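You operate a simulated robot arm through the tools that you are given. There is no shell and no other tool.

You run a simulated robot arm. Do the job below in one go: nothing can be reset, and whatever is moved stays where it is left.

JOB
Put things in order on the paint bench top. At the end: the clear mixing cup stands where the blue film gauge stood; the grey plain gusset stands where the yellow sanding block stood; the blue film gauge stands on top of the white filter; the yellow sanding block stands on top of the grey roof panel; whatever was shut is shut again. Leave all else as you found it, and nothing knocked over.

It is judged by the outcome, as a careful person would: the job done as asked, and still so three seconds after it is handed in. It fails if anything else is knocked over, pushed out of place, dropped, spilled or broken.

ROBOT AND FRAMES
A 6-joint arm with a two-finger parallel gripper, fixed in place. Base frame: the origin is on the floor under the middle of its stand, x ahead of it, y to its left, z up; the work surface is at about z = 0.86. Lengths are in m, angles in degrees, forces in N, time in s.
With the tool pointing down near the work surface it reaches from about 0.24 to 0.64 m from the base axis. Its first joint turns from -66.0 to 66.0 degrees. Payload 2.7 kg.
Tool frame: the origin (TCP) lies between the finger pads and is the grasp point; the fingertips stand 0.023 m ahead of it; z points along the fingers, y is the line along which they close. The gripper opens to 0.094 m. The fingers are 0.038 m wide and 0.01 m thick; the gripper's body (0.054 by 0.096 m) begins 0.039 m behind the TCP.
Orientation is that of the tool frame in the base frame, as [roll, pitch, yaw] about the fixed x, y, z axes, in that order (R = Rz(yaw) Ry(pitch) Rx(roll)). With the fingers straight down and closing along the base's y, the tool's x points along the base's -x, its y along +y and its z along -z.

CONTROLS
- The arm moves only by the tool step_arm. Its argument "increments" is a list of rows, each a list of 6 numbers: the shift along the tool's x, y, z in m, then the turn, a rotation vector about the tool's x, y, z in degrees. In form: [[x, y, z, wx, wy, wz], ...]. A call has 1 to 20 rows; each row shifts and turns the commanded pose from where the row before left it, along the tool's axes as they then stand. "gripper" is the gripper command, from -1 (fully open) to 1 (shut), values between in proportion, set as the call begins (left out, the last holds). Each row takes 0.2 s and may step no farther than 0.05 m and 8.6 degrees from the row before; otherwise, or with a gripper value out of range, the whole call is refused. A pose out of reach is approached as far as the arm can. The call stops where the force on the tool passes 40 N (or 10 N more than at its start, if that is more) or the arm is blocked; 0.2 s more then pass. The fingers move at their own pace (about 0.045 m/s each) and stop on an object; they squeeze with about 38 N. The grip force told is the motor's: it shows also when the fingers shut on nothing. Time passes only in rows, and 0.2 s behind the last, so rows that do not move let the fingers close. The reply holds the time, the measured pose of the TCP, the force on the tool along the base axes, the opening and the grip force, in the units named above and with some noise, with the torque about the TCP (base axes, N m) and any sound that the robot's microphone picked up.
- Cameras (640 x 400 px; columns grow to the right, rows downward): "scene" is fixed at [0.0776, -0.4423, 1.4274]; the picture's right is [0.75, -0.67, 0.00], its down [-0.31, -0.34, -0.89] and it looks along [0.59, 0.66, -0.46] (base axes); focal length 309 px, centre (320, 200). "wrist" rides on the gripper at [0.086, 0.016, -0.074] in the tool frame; the picture's right is [-0.18, 0.98, 0.00], its down [-0.58, -0.11, -0.81] and it looks along [-0.79, -0.15, 0.59] (tool axes); focal length 243 px, centre (320, 200).
- camera(camera): a new picture of that camera. The clock stands still meanwhile.
- point_at(camera, pixels): there is no depth. For up to 12 entries [column, row, z] of the newest picture of that camera ("zoom" is the newest enlarged one), the place [x, y] in the base frame at which the ray of that pixel passes the height z, good to about 0.002 m, but the place of the scene camera against the robot may be out by one fixed shift of up to 0.025 m in any direction. The clock stands still meanwhile.
- close_up(camera, box): a new picture of the part [left, top, right, bottom] of that camera's present view, enlarged. The clock stands still meanwhile.
- sign_off(): hands the job in; it is judged then, once.

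Open the gripper and draw the arm clear of the work before you hand the job in, unless the task says otherwise.

The tools are called after ">>>" as a command line: name --pt "numbers of a row" for each row, then --argument value for the rest, lists and objects as JSON in quotes. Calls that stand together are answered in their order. step_arm: Moves the arm, as the interface text tells. Its arguments: {"type":"object","properties":{"increments":{"type":"array","items":{"type":"array","items":{"type":"number"}}},"gripper":{"type":"number"}},"required":["increments"]} The other tools are called the same way: camera (camera) takes a picture; point_at (camera, pixels) gives the place at which the rays of pixels pass given heights; close_up (camera, box) takes an enlarged picture of a part of a camera's view; sign_off () hands the job in.

At the start:

```text
time_s: 0.0
tcp_pos: [0.3371, 0.1238, 1.2818]
orientation: [-180.0, 0.0, 180.0]
ft_force: [0.3, 0.9, 0.3]
moment: [-0.03, 0.01, -0.02]
finger_gap: 0.0942
grip_force: 0.1
```

scene: 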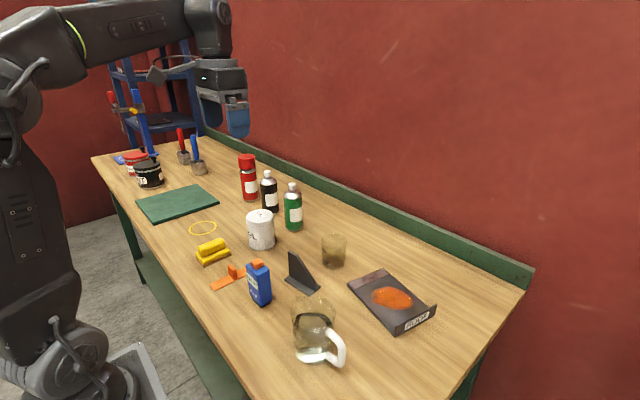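
wrist: 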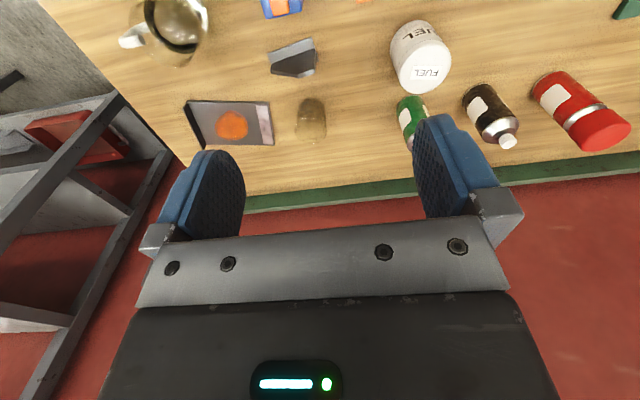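

I'll begin by looking over the bench in enlarged views to identify each item: the blue item near (259,283), the yellow block near (212,250), the white can near (260,230), the grey gusset near (302,272), the cup near (334,250) and the panel near (392,300).

>>> close_up --camera "scene" --box '[180, 190, 340, 310]'

>>> close_up --camera "scene" --box '[270, 220, 450, 380]'

>>> close_up --camera "scene" --box '[90, 120, 320, 260]'

>>> camera --camera "wrist"

```text
3.33 times, centred on (260, 250) of scene
```

zoom: 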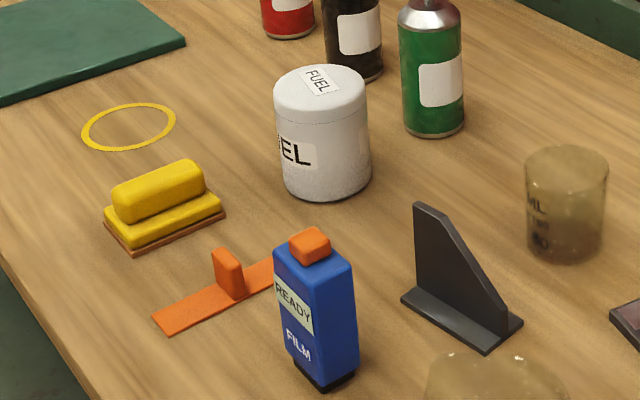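

```text
2.50 times, centred on (360, 300) of scene
```

zoom: 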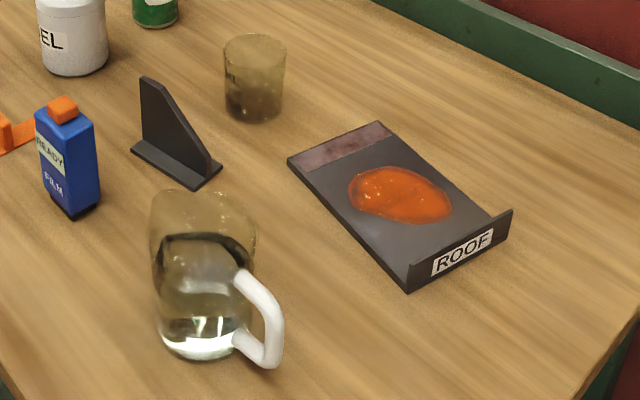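

```text
2.78 times, centred on (205, 190) of scene
```

zoom: 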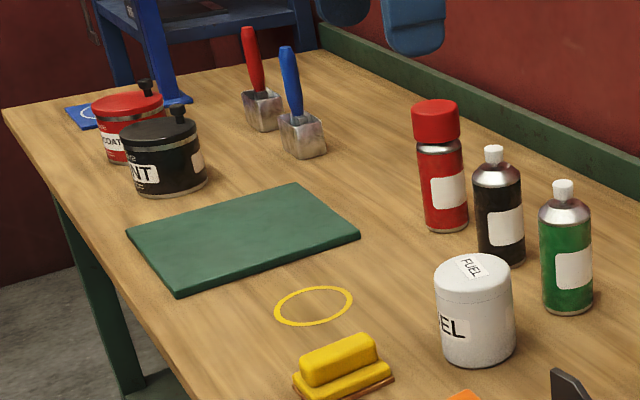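

```text
taken
```

wrist: 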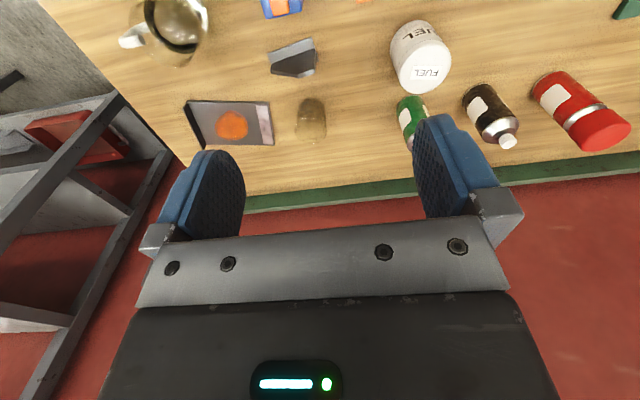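

Two clear vessels appear: a small marked cup at (334,250) and a handled jug at (317,330). I'll enlarge these, the panel and the block to be sure what each is and what it holds.

>>> close_up --camera "scene" --box '[304, 225, 364, 275]'

>>> close_up --camera "scene" --box '[275, 290, 365, 370]'

>>> close_up --camera "scene" --box '[340, 260, 444, 340]'

>>> close_up --camera "scene" --box '[185, 210, 275, 310]'

>>> close_up --camera "wrist" --box '[110, 0, 450, 160]'

```text
8.00 times, centred on (334, 250) of scene
```

zoom: 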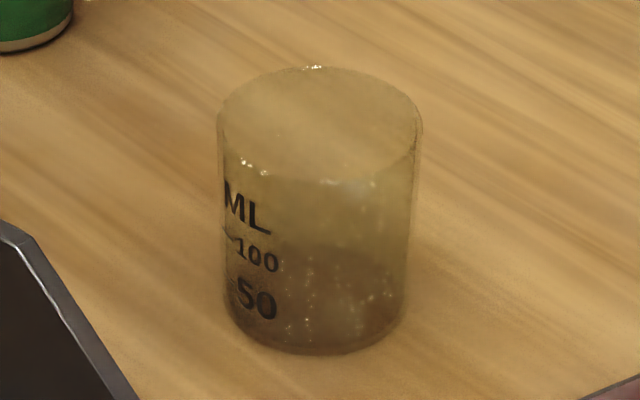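

```text
5.00 times, centred on (320, 330) of scene
```

zoom: 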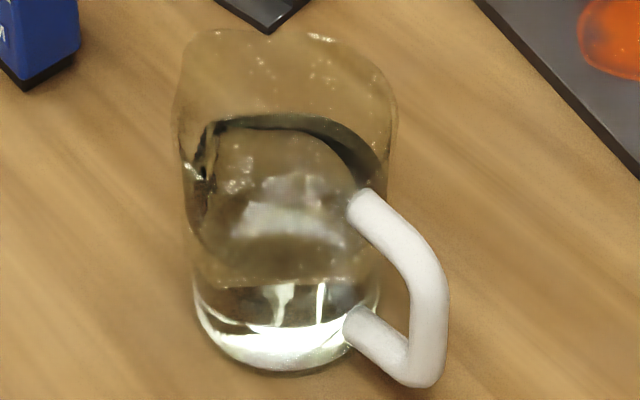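

```text
5.00 times, centred on (392, 300) of scene
```

zoom: 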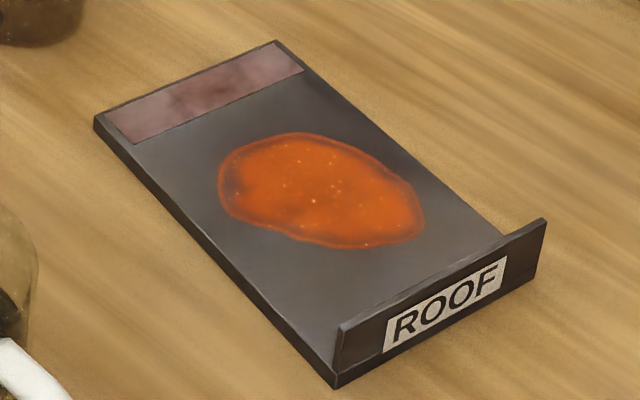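

```text
4.00 times, centred on (230, 260) of scene
```

zoom: 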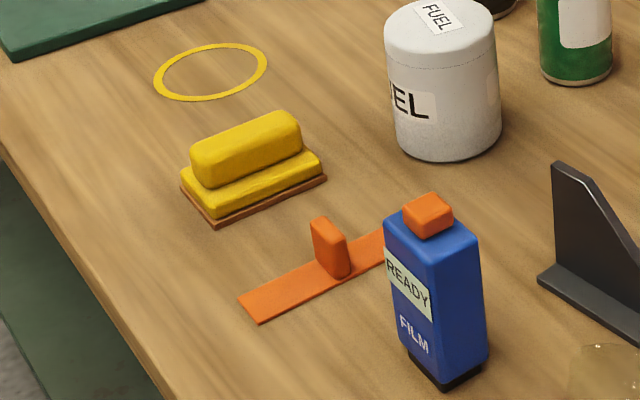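

```text
1.88 times, centred on (280, 80) of wrist
```

zoom: 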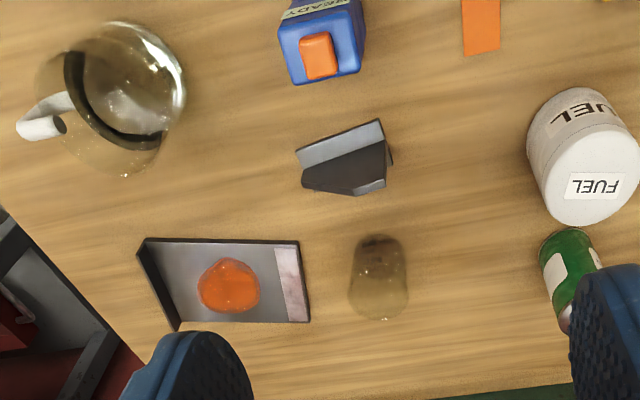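

The cup with the ML marks at (334,250) is the mixing cup, and the handled jug stays put. I'll now measure common points in both cameras to find the scene camera's fixed shift, starting with the panel corners, the gusset base and the blue gauge.

>>> point_at --camera "zoom" --pixels '[[298, 240, 0.865], [310, 322, 0.865], [140, 243, 0.865], [175, 330, 0.865], [296, 152, 0.86], [380, 120, 0.86], [391, 163, 0.86], [463, 54, 0.86], [499, 50, 0.86], [360, 70, 0.86], [378, 240, 0.86], [276, 248, 0.865]]'

>>> point_at --camera "scene" --pixels '[[347, 284, 0.865], [384, 268, 0.865], [396, 336, 0.86], [437, 307, 0.865], [286, 279, 0.86], [309, 293, 0.86], [321, 288, 0.86], [213, 290, 0.86], [209, 283, 0.86], [262, 306, 0.86], [334, 264, 0.86], [260, 245, 0.86]]'

```text
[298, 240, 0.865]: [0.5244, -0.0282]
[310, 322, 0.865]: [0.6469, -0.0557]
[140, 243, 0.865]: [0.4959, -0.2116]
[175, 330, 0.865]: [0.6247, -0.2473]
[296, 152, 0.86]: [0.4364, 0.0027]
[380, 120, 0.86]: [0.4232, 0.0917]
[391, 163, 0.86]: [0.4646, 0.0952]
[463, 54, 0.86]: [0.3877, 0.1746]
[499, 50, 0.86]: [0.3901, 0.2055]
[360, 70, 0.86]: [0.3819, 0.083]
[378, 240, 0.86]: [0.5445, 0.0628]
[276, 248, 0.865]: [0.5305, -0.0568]
```

```text
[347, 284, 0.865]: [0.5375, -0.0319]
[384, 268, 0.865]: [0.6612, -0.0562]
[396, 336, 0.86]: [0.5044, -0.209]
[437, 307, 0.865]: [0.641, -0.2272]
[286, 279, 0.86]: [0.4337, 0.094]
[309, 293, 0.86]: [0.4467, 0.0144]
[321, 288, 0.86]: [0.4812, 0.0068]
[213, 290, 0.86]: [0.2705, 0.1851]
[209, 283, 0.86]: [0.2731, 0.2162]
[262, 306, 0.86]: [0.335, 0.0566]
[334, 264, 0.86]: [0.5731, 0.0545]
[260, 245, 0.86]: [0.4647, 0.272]
```

The scene camera reads about +0.012 m in x relative to the wrist camera. I'll tilt the tool in the air so the wrist camera looks more steeply down, for an accurate survey with no arm near the bench.

>>> step_arm --pt "0 0 0 0 8.5 0" --pt "0 0 0 0 8.5 0" --pt "0 0 0 0 8.5 0" --pt "0 0 0 0 8.5 0" --pt "0 0 0 0 0 0"

>>> camera --camera "wrist"

```text
time_s: 1.2
tcp_pos: [0.3089, 0.1242, 1.1964]
orientation: [179.9, -33.9, 180.0]
ft_force: [0.2, -0.3, 0.0]
moment: [0.03, 0.01, 0.0]
finger_gap: 0.094
grip_force: 0.1
out of reach, approached as far as the arm can: row 2, 3, 4
```

```text
taken
```

wrist: 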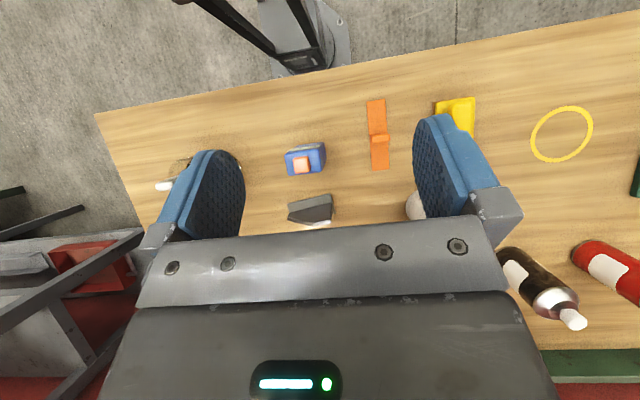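

The view is now steeper: gauge at (305,160), gusset at (312,210), orange spreader at (378,135), block at (455,115). I'll enlarge the areas to measure them.

>>> close_up --camera "wrist" --box '[270, 90, 420, 184]'

>>> close_up --camera "wrist" --box '[260, 140, 360, 202]'

```text
4.26 times, centred on (345, 137) of wrist
```

zoom: 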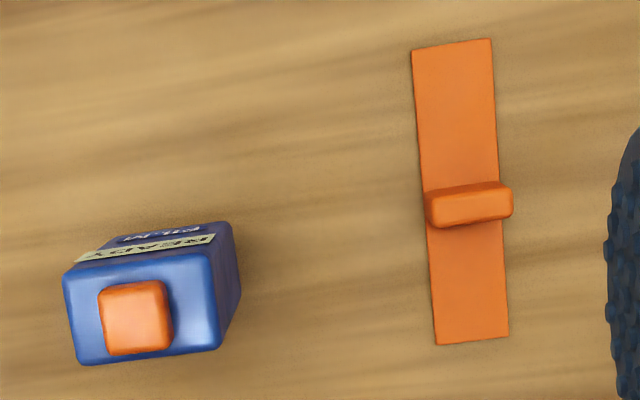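

```text
6.40 times, centred on (310, 171) of wrist
```

zoom: 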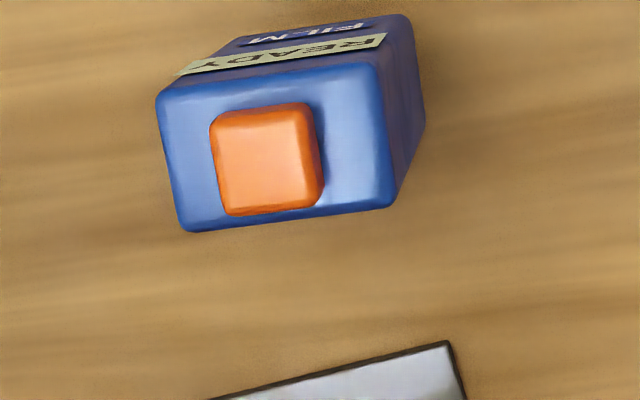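

I'll measure the gauge's top corners in this zoom at several heights, and its base and top corners in the scene view, to work out its height and position.

>>> point_at --camera "zoom" --pixels '[[158, 95, 0.94], [372, 65, 0.94], [392, 205, 0.94], [185, 230, 0.94], [158, 95, 0.96], [372, 65, 0.96], [392, 205, 0.96], [185, 230, 0.96], [267, 160, 0.95], [424, 115, 0.86], [408, 18, 0.86], [243, 38, 0.86]]'

>>> point_at --camera "scene" --pixels '[[252.5, 298.75, 0.86], [261.25, 307.5, 0.86], [271.75, 300, 0.86], [246.25, 265, 0.94], [258, 273.75, 0.94], [269.5, 270, 0.94], [246.25, 265, 0.96], [258, 273.75, 0.96], [269.5, 270, 0.96], [195, 254.5, 0.86], [203.75, 266.75, 0.86], [231.75, 254.5, 0.86]]'

```text
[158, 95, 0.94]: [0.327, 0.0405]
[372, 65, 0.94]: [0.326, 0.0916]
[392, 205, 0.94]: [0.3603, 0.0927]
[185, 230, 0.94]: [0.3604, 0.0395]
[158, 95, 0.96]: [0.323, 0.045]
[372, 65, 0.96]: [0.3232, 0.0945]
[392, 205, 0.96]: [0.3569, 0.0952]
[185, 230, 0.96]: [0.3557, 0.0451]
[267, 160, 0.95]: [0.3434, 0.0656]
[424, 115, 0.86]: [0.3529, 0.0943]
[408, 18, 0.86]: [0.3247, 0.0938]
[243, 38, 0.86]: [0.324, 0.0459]
```

```text
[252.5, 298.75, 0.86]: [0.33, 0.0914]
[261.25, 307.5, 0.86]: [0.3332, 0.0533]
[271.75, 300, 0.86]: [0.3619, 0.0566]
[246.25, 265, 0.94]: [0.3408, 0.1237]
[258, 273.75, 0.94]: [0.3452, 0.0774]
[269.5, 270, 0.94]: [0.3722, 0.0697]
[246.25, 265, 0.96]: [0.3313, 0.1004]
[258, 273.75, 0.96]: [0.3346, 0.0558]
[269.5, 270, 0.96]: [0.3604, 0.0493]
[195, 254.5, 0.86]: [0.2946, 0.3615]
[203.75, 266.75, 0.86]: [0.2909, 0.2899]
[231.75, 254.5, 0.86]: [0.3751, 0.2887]
```

The gauge is about 0.033 x 0.050 m, square to the base axes, centred near (0.340, 0.070) with its top around z 0.955. Next I move left and lower, staying well above the bench, to look at the sanding block and filter.

>>> step_arm --pt "-0.014 0.04 0.0207 0 0 0" --pt "-0.014 0.04 0.0207 0 0 0" --pt "-0.014 0.04 0.0207 0 0 0" --pt "-0.014 0.04 0.0207 0 0 0" --pt "0 0 0 0 0 0"

>>> camera --camera "wrist"

```text
time_s: 2.4
tcp_pos: [0.3076, 0.2873, 1.1005]
orientation: [179.9, -34.0, -179.9]
ft_force: [1.0, 0.0, -0.1]
moment: [-0.01, 0.0, 0.05]
finger_gap: 0.094
grip_force: 0.1
```

```text
taken
```

wrist: 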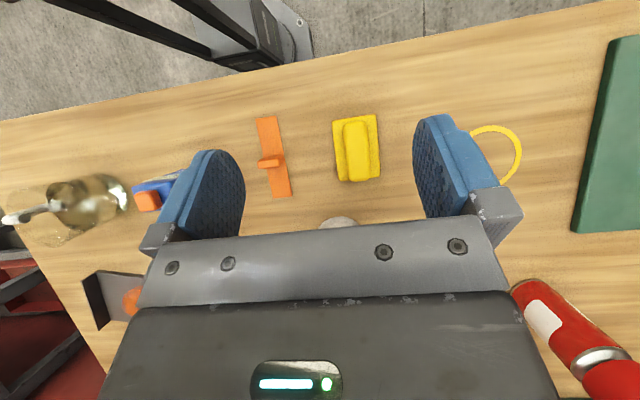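

The block is fully visible at (357,148). I'll enlarge it and the spreader, and measure.

>>> close_up --camera "wrist" --box '[305, 100, 417, 170]'

```text
5.71 times, centred on (361, 135) of wrist
```

zoom: 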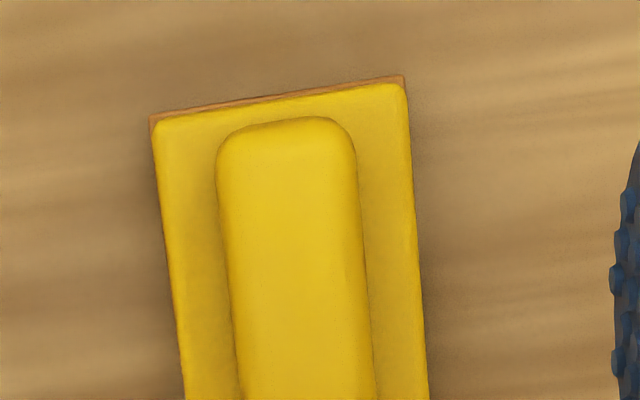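

>>> close_up --camera "wrist" --box '[285, 95, 429, 210]'

```text
3.48 times, centred on (357, 152) of wrist
```

zoom: 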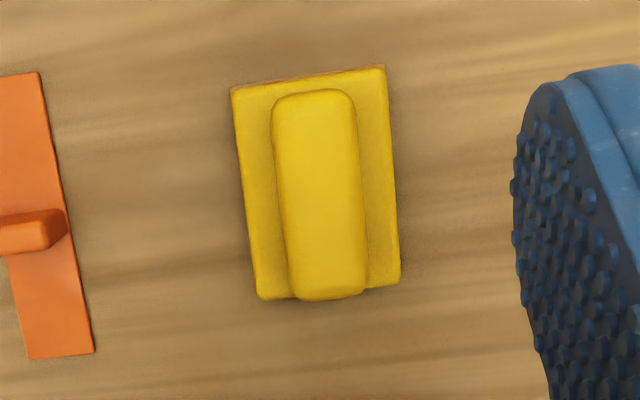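

The block is a plate with a narrow rounded handle running away from the robot. I'll measure plate corners, handle edges and the spreader's corners from this zoom.

>>> point_at --camera "zoom" --pixels '[[232, 88, 0.86], [385, 66, 0.86], [400, 283, 0.87], [259, 299, 0.87], [272, 130, 0.9], [357, 120, 0.9], [366, 270, 0.9], [288, 275, 0.9], [39, 71, 0.86], [95, 353, 0.86], [28, 360, 0.86], [66, 212, 0.88]]'

>>> close_up --camera "scene" --box '[185, 225, 245, 275]'

```text
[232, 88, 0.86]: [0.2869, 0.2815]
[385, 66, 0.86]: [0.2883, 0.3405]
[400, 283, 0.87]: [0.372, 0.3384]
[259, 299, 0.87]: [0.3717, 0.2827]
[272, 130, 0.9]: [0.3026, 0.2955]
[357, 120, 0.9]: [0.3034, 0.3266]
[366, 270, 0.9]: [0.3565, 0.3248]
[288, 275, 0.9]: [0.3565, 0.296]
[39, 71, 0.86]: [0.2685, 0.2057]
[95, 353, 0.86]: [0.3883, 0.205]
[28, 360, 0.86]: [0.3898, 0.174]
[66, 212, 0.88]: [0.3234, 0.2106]
```

```text
8.00 times, centred on (215, 250) of scene
```

zoom: 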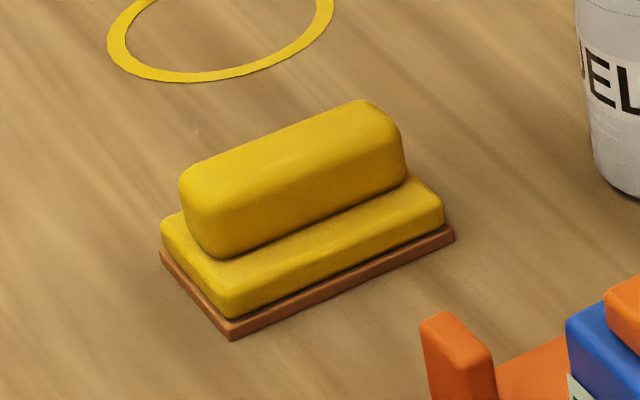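

The block's footprint is about 0.086 x 0.058 m, centred at (0.330, 0.311), square to the base, and the handle is about 0.030 m wide along y. Now I go over to the right side, staying high, to look at the roof panel, the gusset and the cup.

>>> step_arm --pt "0.01 -0.044 -0.015 0 0 0" --pt "0.01 -0.044 -0.015 0 0 0" --pt "0 -0.045 0 0 0 0" --pt "0 -0.045 0 0 0 0" --pt "0 -0.045 0 0 0 0" --pt "0 -0.045 0 0 0 0" --pt "0 -0.045 0 0 0 0" --pt "0 -0.045 0 0 0 0" --pt "0 -0.04 0 0 0 0" --pt "0 0 0 0 -8.5 0" --pt "0 0 0 0 -8.5 0" --pt "-0.035 0 -0.0107 0 0 0" --pt "-0.035 0 -0.0107 0 0 0" --pt "-0.035 0 -0.0107 0 0 0" --pt "0 0 0 0 0 0"

>>> camera --camera "wrist"

```text
time_s: 5.6
tcp_pos: [0.4209, -0.111, 1.1319]
orientation: [-180.0, -17.0, 179.9]
ft_force: [-0.4, 0.1, -1.2]
moment: [0.02, 0.02, 0.02]
finger_gap: 0.0939
grip_force: 0.1
```

```text
taken
```

wrist: 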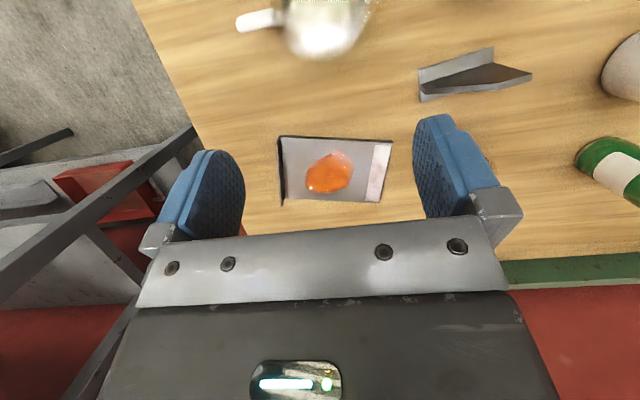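

The panel is clear between the fingers at (335,170), and the gusset is at (475,72). I'll enlarge both.

>>> close_up --camera "wrist" --box '[265, 125, 405, 213]'

>>> point_at --camera "wrist" --pixels '[[418, 70, 0.86], [494, 47, 0.86], [424, 102, 0.86], [532, 77, 0.94]]'

```text
4.55 times, centred on (335, 169) of wrist
```

zoom: 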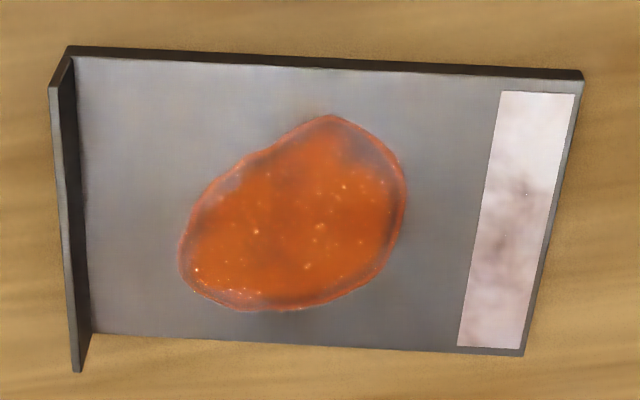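

```text
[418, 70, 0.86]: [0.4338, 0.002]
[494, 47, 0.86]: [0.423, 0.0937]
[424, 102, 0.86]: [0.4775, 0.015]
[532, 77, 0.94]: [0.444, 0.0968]
```

I'll measure the panel's corners, the strip's inner edge and the extent of the wet orange patch in this zoom.

>>> point_at --camera "zoom" --pixels '[[75, 56, 0.866], [583, 80, 0.866], [523, 348, 0.866], [91, 333, 0.866], [502, 92, 0.866], [458, 346, 0.866], [180, 262, 0.866], [406, 195, 0.866], [330, 115, 0.866], [255, 311, 0.866], [380, 280, 0.866], [220, 175, 0.866]]'

>>> point_at --camera "scene" --pixels '[[347, 284, 0.866], [384, 268, 0.866], [396, 336, 0.86]]'

```text
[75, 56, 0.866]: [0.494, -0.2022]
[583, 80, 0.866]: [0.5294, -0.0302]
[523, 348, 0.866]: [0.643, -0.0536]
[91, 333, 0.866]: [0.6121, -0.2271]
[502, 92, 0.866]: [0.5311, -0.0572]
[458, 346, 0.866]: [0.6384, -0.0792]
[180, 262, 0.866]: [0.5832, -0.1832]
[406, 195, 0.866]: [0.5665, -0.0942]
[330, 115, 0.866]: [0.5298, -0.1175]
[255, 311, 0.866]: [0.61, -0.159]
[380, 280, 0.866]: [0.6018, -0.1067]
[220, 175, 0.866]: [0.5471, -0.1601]
```

```text
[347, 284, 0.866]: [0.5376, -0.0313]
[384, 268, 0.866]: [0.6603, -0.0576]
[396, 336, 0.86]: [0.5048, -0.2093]
```

The panel is about 0.116 x 0.176 m, turned about -11.6 degrees. The wet patch lies from 0.055 to 0.139 m from the strip end, so the block has to go at the strip end. Now I shift left to look at the gusset and the cup.

>>> step_arm --pt "0 0.045 0 0 0 0" --pt "0 0.045 0 0 0 0" --pt "0 0.045 0 0 0 0" --pt "0 0.045 0 0 0 0" --pt "0 0 0 0 0 0"

>>> camera --camera "wrist"

```text
time_s: 6.8
tcp_pos: [0.4201, 0.0657, 1.1336]
orientation: [-180.0, -16.9, 179.9]
ft_force: [0.3, -0.5, 0.8]
moment: [0.03, 0.02, 0.0]
finger_gap: 0.0939
grip_force: 0.0
```

```text
taken
```

wrist: 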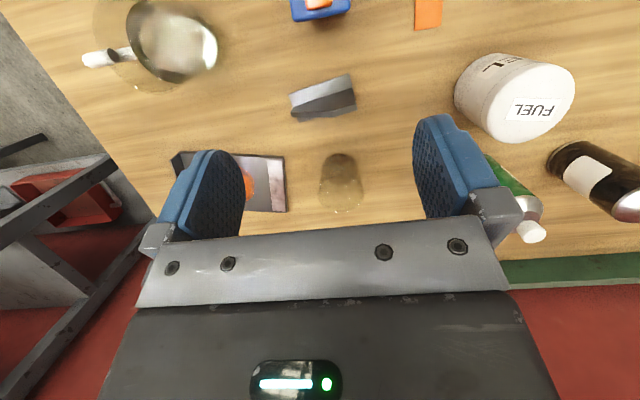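

The gusset is at (322,97), the cup at (341,182) and the filter at (515,97). I'll enlarge the gusset and the cup.

>>> close_up --camera "wrist" --box '[275, 65, 371, 125]'

>>> close_up --camera "wrist" --box '[290, 145, 394, 210]'

```text
6.67 times, centred on (323, 95) of wrist
```

zoom: 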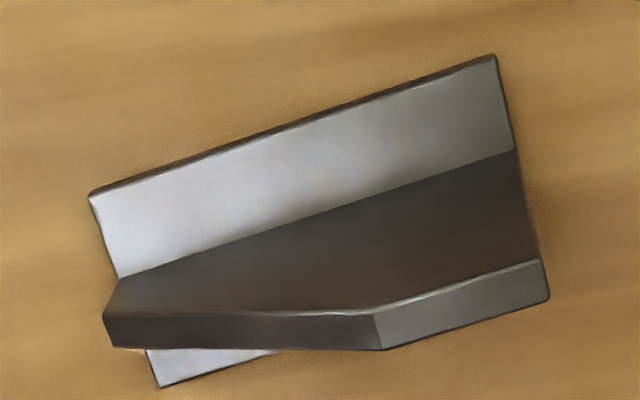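

```text
6.15 times, centred on (342, 178) of wrist
```

zoom: 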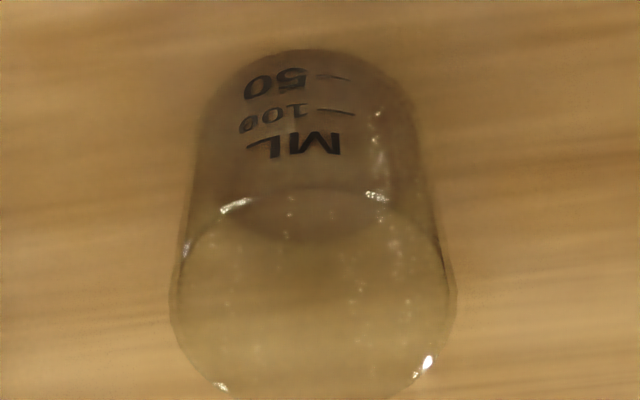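

I'll measure the gusset's base corners and web edges at several heights, and the cup's near base edge and rim sides.

>>> point_at --camera "wrist" --pixels '[[288.5, 94, 0.86], [349.2, 73.3, 0.86], [299, 123, 0.862], [293, 106.7, 0.866], [351.8, 87.5, 0.866], [356, 103.7, 0.92], [356, 103.7, 0.93], [356, 103.7, 0.94], [331.3, 111.8, 0.93], [332.8, 117.2, 0.93], [356.9, 109.7, 0.93], [290.8, 111.9, 0.88]]'

>>> point_at --camera "zoom" --pixels '[[310, 50, 0.86], [200, 150, 0.87], [415, 150, 0.87], [170, 300, 0.93], [457, 300, 0.93], [170, 300, 0.94], [457, 300, 0.94], [320, 190, 0.93], [320, 190, 0.94]]'

>>> point_at --camera "scene" --pixels '[[334, 268.5, 0.86], [322, 262, 0.86], [345.5, 262, 0.86], [321.3, 241, 0.93], [346.7, 241, 0.93], [333.5, 233, 0.93], [333.5, 247.5, 0.93], [333.5, 233, 0.94], [333.5, 247.5, 0.94]]'

```text
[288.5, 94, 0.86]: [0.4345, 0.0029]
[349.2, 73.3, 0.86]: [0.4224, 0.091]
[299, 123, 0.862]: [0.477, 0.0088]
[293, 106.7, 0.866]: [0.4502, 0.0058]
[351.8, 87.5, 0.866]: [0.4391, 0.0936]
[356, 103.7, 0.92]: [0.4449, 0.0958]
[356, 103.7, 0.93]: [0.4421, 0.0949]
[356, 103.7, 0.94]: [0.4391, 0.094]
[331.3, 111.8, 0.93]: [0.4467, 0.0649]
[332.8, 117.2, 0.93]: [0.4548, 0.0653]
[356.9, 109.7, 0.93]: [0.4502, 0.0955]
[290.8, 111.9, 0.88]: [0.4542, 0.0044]
```

```text
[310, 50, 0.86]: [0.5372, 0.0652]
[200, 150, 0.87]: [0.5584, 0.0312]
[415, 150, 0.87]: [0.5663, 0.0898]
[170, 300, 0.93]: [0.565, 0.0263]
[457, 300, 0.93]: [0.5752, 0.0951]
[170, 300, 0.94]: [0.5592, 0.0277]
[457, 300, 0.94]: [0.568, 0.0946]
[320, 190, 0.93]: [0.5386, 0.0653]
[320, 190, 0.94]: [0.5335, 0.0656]
```

```text
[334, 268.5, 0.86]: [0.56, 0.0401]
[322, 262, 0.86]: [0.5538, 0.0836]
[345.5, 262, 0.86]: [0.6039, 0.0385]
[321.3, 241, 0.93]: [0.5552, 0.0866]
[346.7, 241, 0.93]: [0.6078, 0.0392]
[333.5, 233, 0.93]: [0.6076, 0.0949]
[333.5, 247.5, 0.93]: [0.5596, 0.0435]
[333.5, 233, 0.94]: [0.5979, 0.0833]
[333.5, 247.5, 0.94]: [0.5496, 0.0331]
```

The gusset is centred at (0.450, 0.050), turned 7.8 degrees, with an 8 mm web up to about z 0.94. The cup is centred near (0.570, 0.061), with its rim about 0.071 m wide at about z 0.936. Now I'll measure the filter, jug and bottles from both cameras.

>>> close_up --camera "wrist" --box '[440, 40, 600, 160]'

>>> point_at --camera "scene" --pixels '[[249.5, 244, 0.86], [261.5, 250.6, 0.86], [275.6, 239.5, 0.86], [245.9, 221.5, 0.94], [273.8, 220, 0.94], [260.6, 209.5, 0.94], [259.4, 227.5, 0.94], [294, 230.5, 0.86], [270, 213, 0.86], [260.6, 209.5, 0.95], [259.4, 227.5, 0.95]]'

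```text
3.33 times, centred on (520, 100) of wrist
```

zoom: 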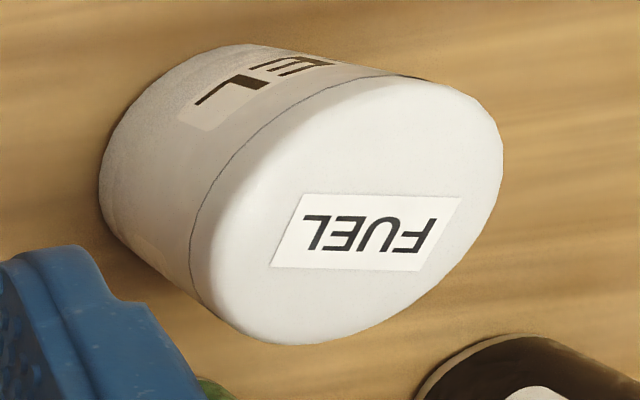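

```text
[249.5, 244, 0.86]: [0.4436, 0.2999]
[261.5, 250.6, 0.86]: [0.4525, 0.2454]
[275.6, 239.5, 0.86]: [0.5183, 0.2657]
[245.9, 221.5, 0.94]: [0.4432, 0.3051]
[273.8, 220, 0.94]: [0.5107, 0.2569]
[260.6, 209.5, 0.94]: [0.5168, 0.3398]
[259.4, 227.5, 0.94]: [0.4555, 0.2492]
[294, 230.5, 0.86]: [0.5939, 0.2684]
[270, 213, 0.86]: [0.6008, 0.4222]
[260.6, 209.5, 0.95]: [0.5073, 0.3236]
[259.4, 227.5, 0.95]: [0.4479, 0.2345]
```

I'll move left so the filter is centred between the fingers, still high, to fix its position, its top height and the bottles behind it.

>>> step_arm --pt "0 0.043 0 0 0 0" --pt "0 0.043 0 0 0 0" --pt "0 0.043 0 0 0 0" --pt "0 0.043 0 0 0 0" --pt "0 0.03 0 0 0 0" --pt "0 0 0 0 0 0"

>>> camera --camera "wrist"

>>> close_up --camera "wrist" --box '[250, 70, 410, 200]'

```text
time_s: 8.2
tcp_pos: [0.4221, 0.27, 1.1346]
orientation: [179.9, -17.0, 180.0]
ft_force: [0.1, 0.0, -1.0]
moment: [-0.02, -0.03, -0.02]
finger_gap: 0.0939
grip_force: 0.1
```

```text
taken
```

wrist: 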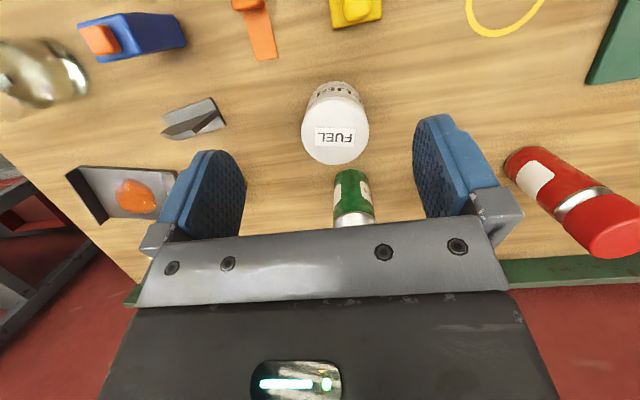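

```text
3.08 times, centred on (330, 135) of wrist
```

zoom: 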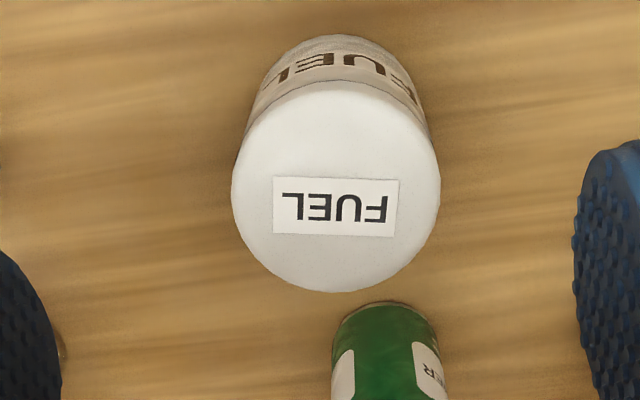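

I'll measure the filter's top circle at a few heights, its near base edge and the green bottle's near base edge.

>>> point_at --camera "zoom" --pixels '[[232, 185, 0.94], [440, 185, 0.94], [335, 80, 0.94], [335, 292, 0.94], [232, 185, 0.95], [440, 185, 0.95], [335, 80, 0.95], [335, 292, 0.95], [330, 35, 0.86], [385, 302, 0.86], [332, 345, 0.87], [441, 335, 0.87]]'

>>> point_at --camera "wrist" --pixels '[[180, 90, 0.86], [492, 38, 0.86], [545, 3, 0.86], [466, 3, 0.86], [511, 150, 0.86], [10, 107, 0.86], [88, 95, 0.86]]'

```text
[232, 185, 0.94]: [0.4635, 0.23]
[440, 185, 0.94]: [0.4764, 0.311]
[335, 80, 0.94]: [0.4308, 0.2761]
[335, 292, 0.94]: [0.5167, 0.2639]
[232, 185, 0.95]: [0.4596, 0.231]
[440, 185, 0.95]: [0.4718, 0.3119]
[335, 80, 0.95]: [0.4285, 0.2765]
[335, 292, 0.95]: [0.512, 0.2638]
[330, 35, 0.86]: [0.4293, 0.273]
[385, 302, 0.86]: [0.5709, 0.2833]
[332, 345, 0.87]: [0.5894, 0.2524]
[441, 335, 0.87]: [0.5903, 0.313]
```

```text
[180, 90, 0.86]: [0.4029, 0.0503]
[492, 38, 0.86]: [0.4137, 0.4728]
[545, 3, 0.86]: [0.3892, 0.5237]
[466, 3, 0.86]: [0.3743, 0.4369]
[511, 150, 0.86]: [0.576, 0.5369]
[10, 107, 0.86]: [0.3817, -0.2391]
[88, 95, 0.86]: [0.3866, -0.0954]
```

The filter's centre is at (0.470, 0.271), with its flat top near z 0.945 and no bottle within reach of the gripper there. I'll check the jug's footprint and the back bottles in the scene view.

>>> point_at --camera "scene" --pixels '[[295, 348, 0.86], [311, 364.4, 0.86], [332, 350, 0.86], [291, 320, 0.94], [291, 305, 0.97], [335, 308, 0.97], [313, 296, 0.97], [345, 358, 0.87], [345, 335, 0.93]]'

>>> camera --camera "scene"

```text
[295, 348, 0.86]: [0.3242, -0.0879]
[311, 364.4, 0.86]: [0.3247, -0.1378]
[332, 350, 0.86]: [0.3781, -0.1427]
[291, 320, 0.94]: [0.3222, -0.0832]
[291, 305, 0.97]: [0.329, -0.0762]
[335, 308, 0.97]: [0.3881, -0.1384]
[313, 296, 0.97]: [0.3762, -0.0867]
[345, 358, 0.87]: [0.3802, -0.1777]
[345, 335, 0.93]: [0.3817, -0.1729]
```

```text
taken
```

scene: 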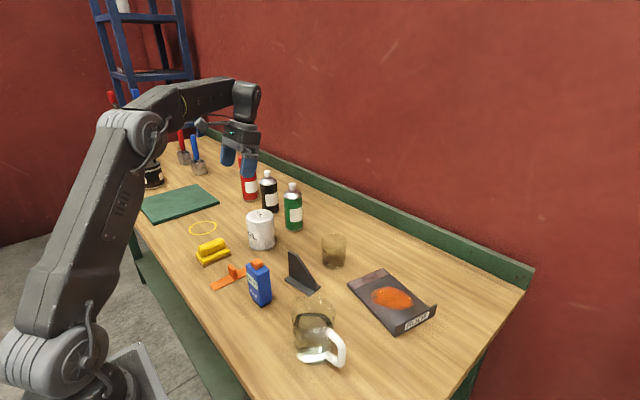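

The jug is well clear (near (0.345, -0.115)). Now I level the tool and move over the block at (0.330, 0.311), staying at about z 1.0 for a check.

>>> step_arm --pt "0 0 0 0 -8.5 0" --pt "0 0 0 0 -8.5 0" --pt "0.031 0.0137 0.01 0 0 0" --pt "0.031 0.0137 0.01 0 0 0" --pt "0.0301 0.0136 0.01 0 0 0" --pt "0 0 0.035 0 0 0" --pt "0 0 0.035 0 0 0" --pt "0 0 0.035 0 0 0" --pt "0 0 0 0 0 0"

>>> camera --camera "wrist"

```text
time_s: 10.2
tcp_pos: [0.3278, 0.3088, 0.9967]
orientation: [-180.0, -0.2, -179.9]
ft_force: [0.4, 0.3, -0.3]
moment: [0.0, -0.01, 0.0]
finger_gap: 0.094
grip_force: 0.0
```

```text
taken
```

wrist: 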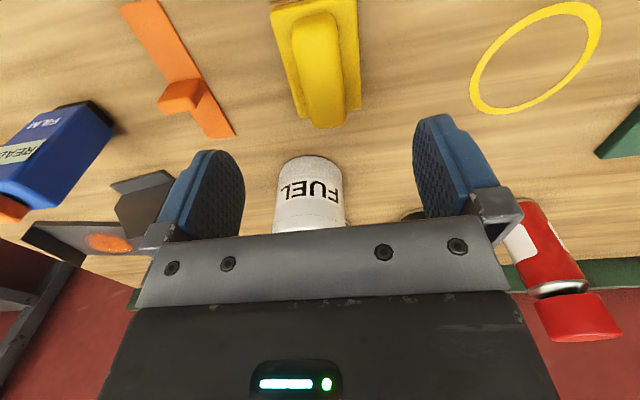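

The block is seen at (318,65). I'll enlarge it to confirm handle edges and heights before descending.

>>> close_up --camera "wrist" --box '[240, 0, 400, 135]'

```text
2.96 times, centred on (320, 68) of wrist
```

zoom: 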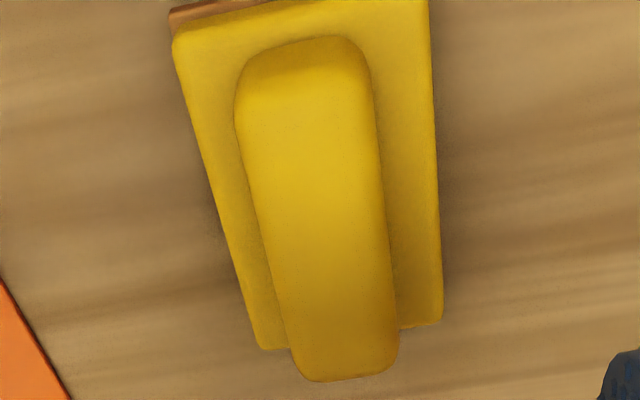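

>>> point_at --camera "zoom" --pixels '[[170, 10, 0.86], [175, 40, 0.88], [260, 348, 0.88], [442, 322, 0.88], [429, 10, 0.88], [240, 110, 0.9], [372, 90, 0.9], [280, 290, 0.9], [389, 270, 0.9], [345, 382, 0.9], [345, 382, 0.91], [345, 382, 0.92]]'

```text
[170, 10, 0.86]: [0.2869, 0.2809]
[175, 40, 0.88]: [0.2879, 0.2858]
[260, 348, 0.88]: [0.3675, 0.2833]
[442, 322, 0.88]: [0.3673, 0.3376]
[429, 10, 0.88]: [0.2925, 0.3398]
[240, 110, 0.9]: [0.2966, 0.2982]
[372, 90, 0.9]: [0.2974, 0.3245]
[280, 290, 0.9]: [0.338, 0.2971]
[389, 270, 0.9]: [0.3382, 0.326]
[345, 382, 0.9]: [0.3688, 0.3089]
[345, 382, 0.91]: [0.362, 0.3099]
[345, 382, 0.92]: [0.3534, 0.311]
```

The handle runs y 0.297–0.326 about x 0.329, with its top near z 0.907 and the plate top near 0.88. I descend around the handle to TCP z 0.911 with fingers open.

>>> step_arm --pt "-0.002 0.0022 0.03 0 0 0" --pt "0 0 0.03 0 0 0" --pt "0 0 0.015 0 0 0" --pt "0 0 0.0105 0 0 0" --pt "0 0 0 0 0 0"

>>> close_up --camera "scene" --box '[170, 205, 260, 275]'

>>> camera --camera "wrist"

```text
time_s: 11.4
tcp_pos: [0.3273, 0.3106, 0.9095]
orientation: [-180.0, 0.1, -179.9]
ft_force: [0.2, 0.5, -0.5]
moment: [-0.02, -0.04, 0.0]
finger_gap: 0.0942
grip_force: 0.1
```

```text
5.71 times, centred on (215, 240) of scene
```

zoom: 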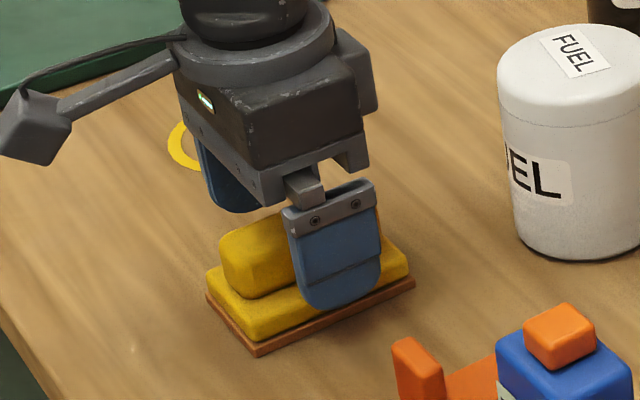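

```text
taken
```

wrist: 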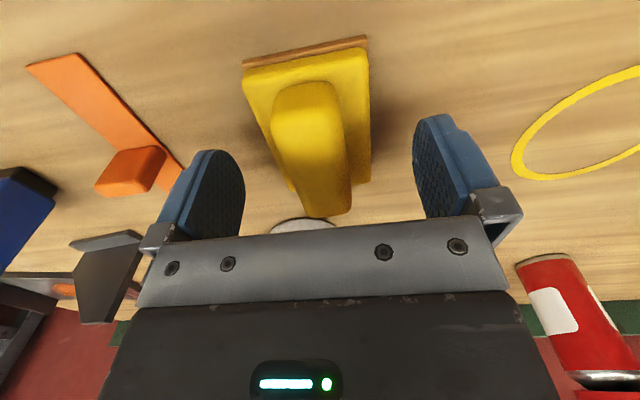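

No contact, and the fingers straddle the handle. Now I close the gripper on it.

>>> step_arm --pt "0 0 0 0 0 0" --pt "0 0 0 0 0 0" --pt "0 0 0 0 0 0" --pt "0 0 0 0 0 0" --pt "0 0 0 0 0 0" --pt "0 0 0 0 0 0" --gripper 1

>>> camera --camera "wrist"

```text
time_s: 12.8
tcp_pos: [0.3269, 0.3109, 0.9109]
orientation: [-180.0, 0.0, 180.0]
ft_force: [-0.2, -0.6, 0.5]
moment: [0.0, 0.0, 0.01]
finger_gap: 0.0294
grip_force: 38.7
```

```text
taken
```

wrist: 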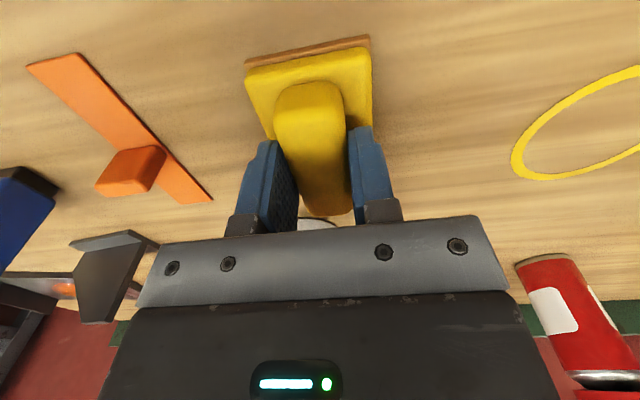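

The grip is firm at a 0.029 m gap. I lift the block straight up about 0.15 m and check the reading.

>>> step_arm --pt "0 0 -0.01 0 0 0" --pt "0 0 -0.03 0 0 0" --pt "0 0 -0.04 0 0 0" --pt "0 0 -0.04 0 0 0" --pt "0 0 -0.03 0 0 0" --pt "0 0 0 0 0 0"

>>> camera --camera "wrist"

```text
time_s: 14.2
tcp_pos: [0.3276, 0.313, 1.0585]
orientation: [-180.0, 0.0, -179.9]
ft_force: [0.2, -0.7, -0.9]
moment: [0.01, -0.01, -0.04]
finger_gap: 0.0292
grip_force: 37.9
```

```text
taken
```

wrist: 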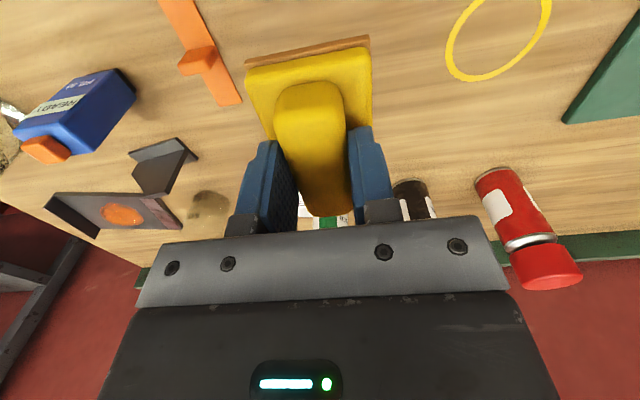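

The block is held level. I carry it at z 1.06 over to above the strip end of the panel, then turn it 11.6 degrees to match the panel.

>>> step_arm --pt "-0.0253 -0.0373 0 0 0 0" --pt "-0.0253 -0.0373 0 0 0 0" --pt "-0.0253 -0.0373 0 0 0 0" --pt "-0.0253 -0.0373 0 0 0 0" --pt "-0.0253 -0.0373 0 0 0 0" --pt "-0.0253 -0.0373 0 0 0 0" --pt "-0.0253 -0.0373 0 0 0 0" --pt "-0.0253 -0.0373 0 0 0 0" --pt "-0.0253 -0.0373 0 0 0 0" --pt "-0.0253 -0.0373 0 0 0 0" --pt "0 0 0 0 0 5.8" --pt "0 0 0 0 0 5.8" --pt "0 0 0 0 0 0" --pt "0 0 0 0 0 0"

>>> camera --camera "wrist"

>>> close_up --camera "scene" --box '[310, 200, 450, 340]'

```text
time_s: 17.2
tcp_pos: [0.5811, -0.0612, 1.063]
orientation: [-180.0, 0.0, 168.5]
ft_force: [-0.5, -0.2, -0.8]
moment: [0.03, -0.01, -0.03]
finger_gap: 0.0294
grip_force: 38.2
```

```text
taken
```

wrist: 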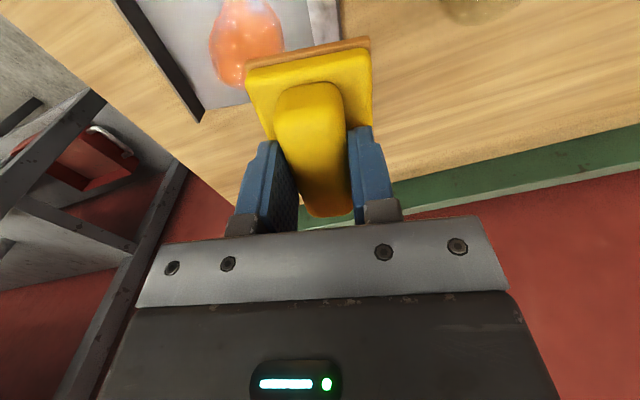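

```text
2.86 times, centred on (380, 270) of scene
```

zoom: 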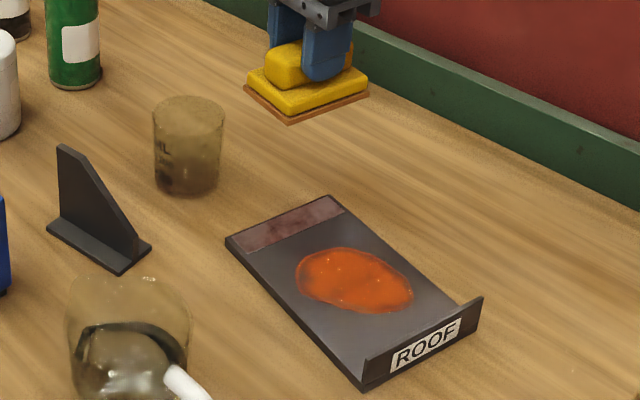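

The block hangs level over the panel's strip end. I'll re-measure the patch edge and panel edge from here before lowering.

>>> close_up --camera "wrist" --box '[190, 0, 370, 112]'

```text
3.56 times, centred on (280, 56) of wrist
```

zoom: 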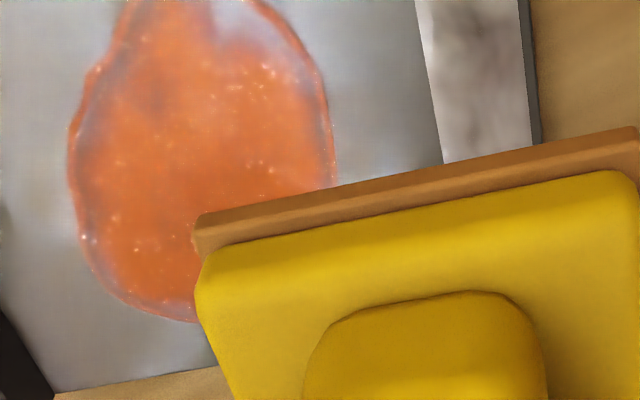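

>>> point_at --camera "zoom" --pixels '[[325, 80, 0.866], [337, 165, 0.866], [270, 20, 0.866], [541, 145, 0.866], [529, 0, 0.866], [442, 162, 0.866], [416, 0, 0.866], [200, 213, 1.012], [637, 127, 1.012], [200, 213, 1.01], [637, 127, 1.01]]'

```text
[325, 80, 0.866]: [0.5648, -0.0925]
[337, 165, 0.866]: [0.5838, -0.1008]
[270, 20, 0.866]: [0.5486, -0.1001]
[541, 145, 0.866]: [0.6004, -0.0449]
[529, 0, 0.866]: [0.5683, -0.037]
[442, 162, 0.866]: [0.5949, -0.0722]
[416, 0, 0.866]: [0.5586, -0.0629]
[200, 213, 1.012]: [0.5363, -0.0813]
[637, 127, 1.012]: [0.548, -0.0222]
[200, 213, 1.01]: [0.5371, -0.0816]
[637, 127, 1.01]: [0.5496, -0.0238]
```

The block's near edge is 5 mm short of the wet patch (patch edge at 0.0535 m from the panel end, block edge at 0.0487 m), and the block is parallel to the panel. I lower it to just above the panel.

>>> step_arm --pt "0 0 0.04 0 0 0" --pt "0 0 0.04 0 0 0" --pt "0 0 0.03 0 0 0" --pt "0 0 0.02 0 0 0" --pt "0 0 0.006 0 0 0" --pt "0 0 0 0 0 0"

>>> camera --camera "wrist"

>>> close_up --camera "scene" --box '[330, 225, 450, 345]'

```text
time_s: 18.6
tcp_pos: [0.5804, -0.0606, 0.9271]
orientation: [179.9, 0.0, 168.4]
ft_force: [-0.1, -0.3, -1.0]
moment: [0.02, 0.0, -0.01]
finger_gap: 0.0293
grip_force: 38.1
```

```text
taken
```

wrist: 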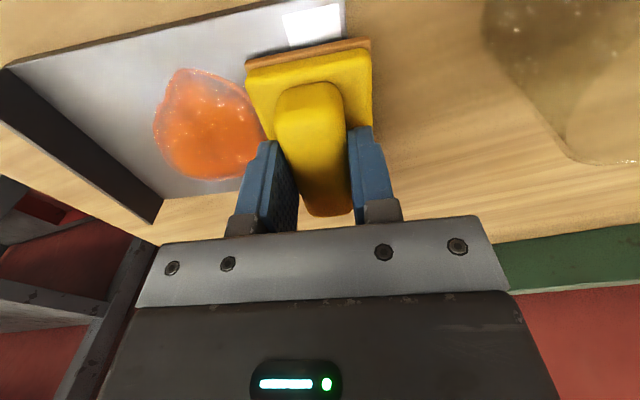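

```text
3.33 times, centred on (390, 285) of scene
```

zoom: 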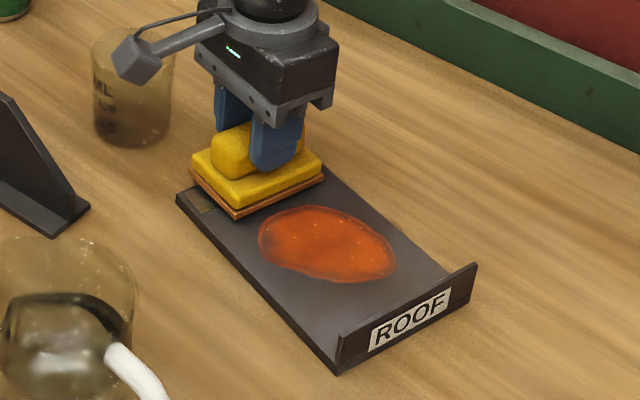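

The block hovers about 1 cm above the panel. I'll check its edge against the wet patch in close-up.

>>> close_up --camera "wrist" --box '[190, 30, 390, 155]'

>>> close_up --camera "scene" --box '[355, 260, 425, 305]'

```text
3.20 times, centred on (290, 92) of wrist
```

zoom: 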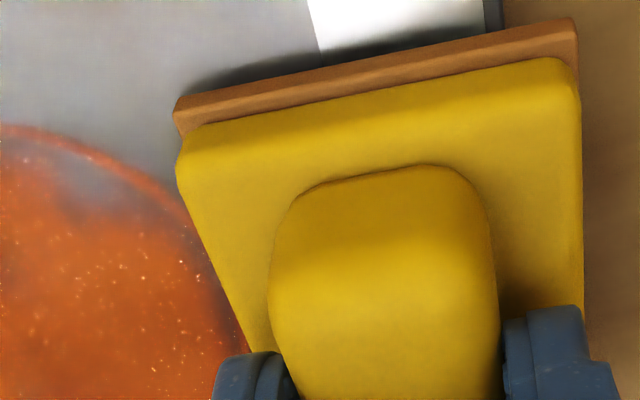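

```text
8.89 times, centred on (390, 282) of scene
```

zoom: 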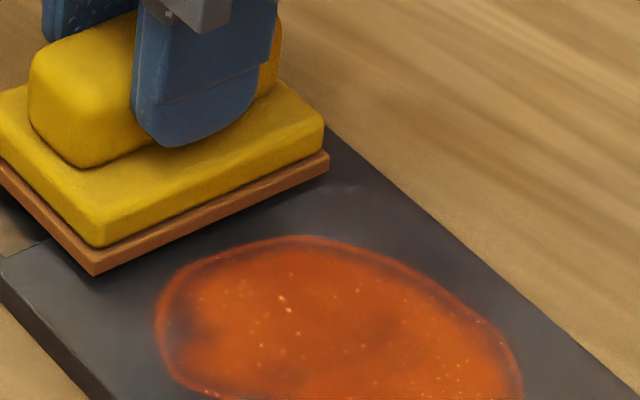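

>>> point_at --camera "zoom" --pixels '[[174, 108, 0.876], [575, 18, 0.876], [185, 215, 0.866], [145, 175, 0.866], [245, 345, 0.866], [484, 0, 0.866], [502, 0, 0.866], [500, 20, 0.86], [306, 0, 0.866], [318, 50, 0.866]]'

```text
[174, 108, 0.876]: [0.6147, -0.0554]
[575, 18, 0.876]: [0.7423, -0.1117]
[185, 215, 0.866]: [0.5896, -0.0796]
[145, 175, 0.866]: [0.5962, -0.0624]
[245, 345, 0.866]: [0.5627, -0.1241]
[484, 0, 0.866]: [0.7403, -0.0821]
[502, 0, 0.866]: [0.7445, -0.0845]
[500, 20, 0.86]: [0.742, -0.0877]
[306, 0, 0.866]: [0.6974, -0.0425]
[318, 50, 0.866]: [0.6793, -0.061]
```

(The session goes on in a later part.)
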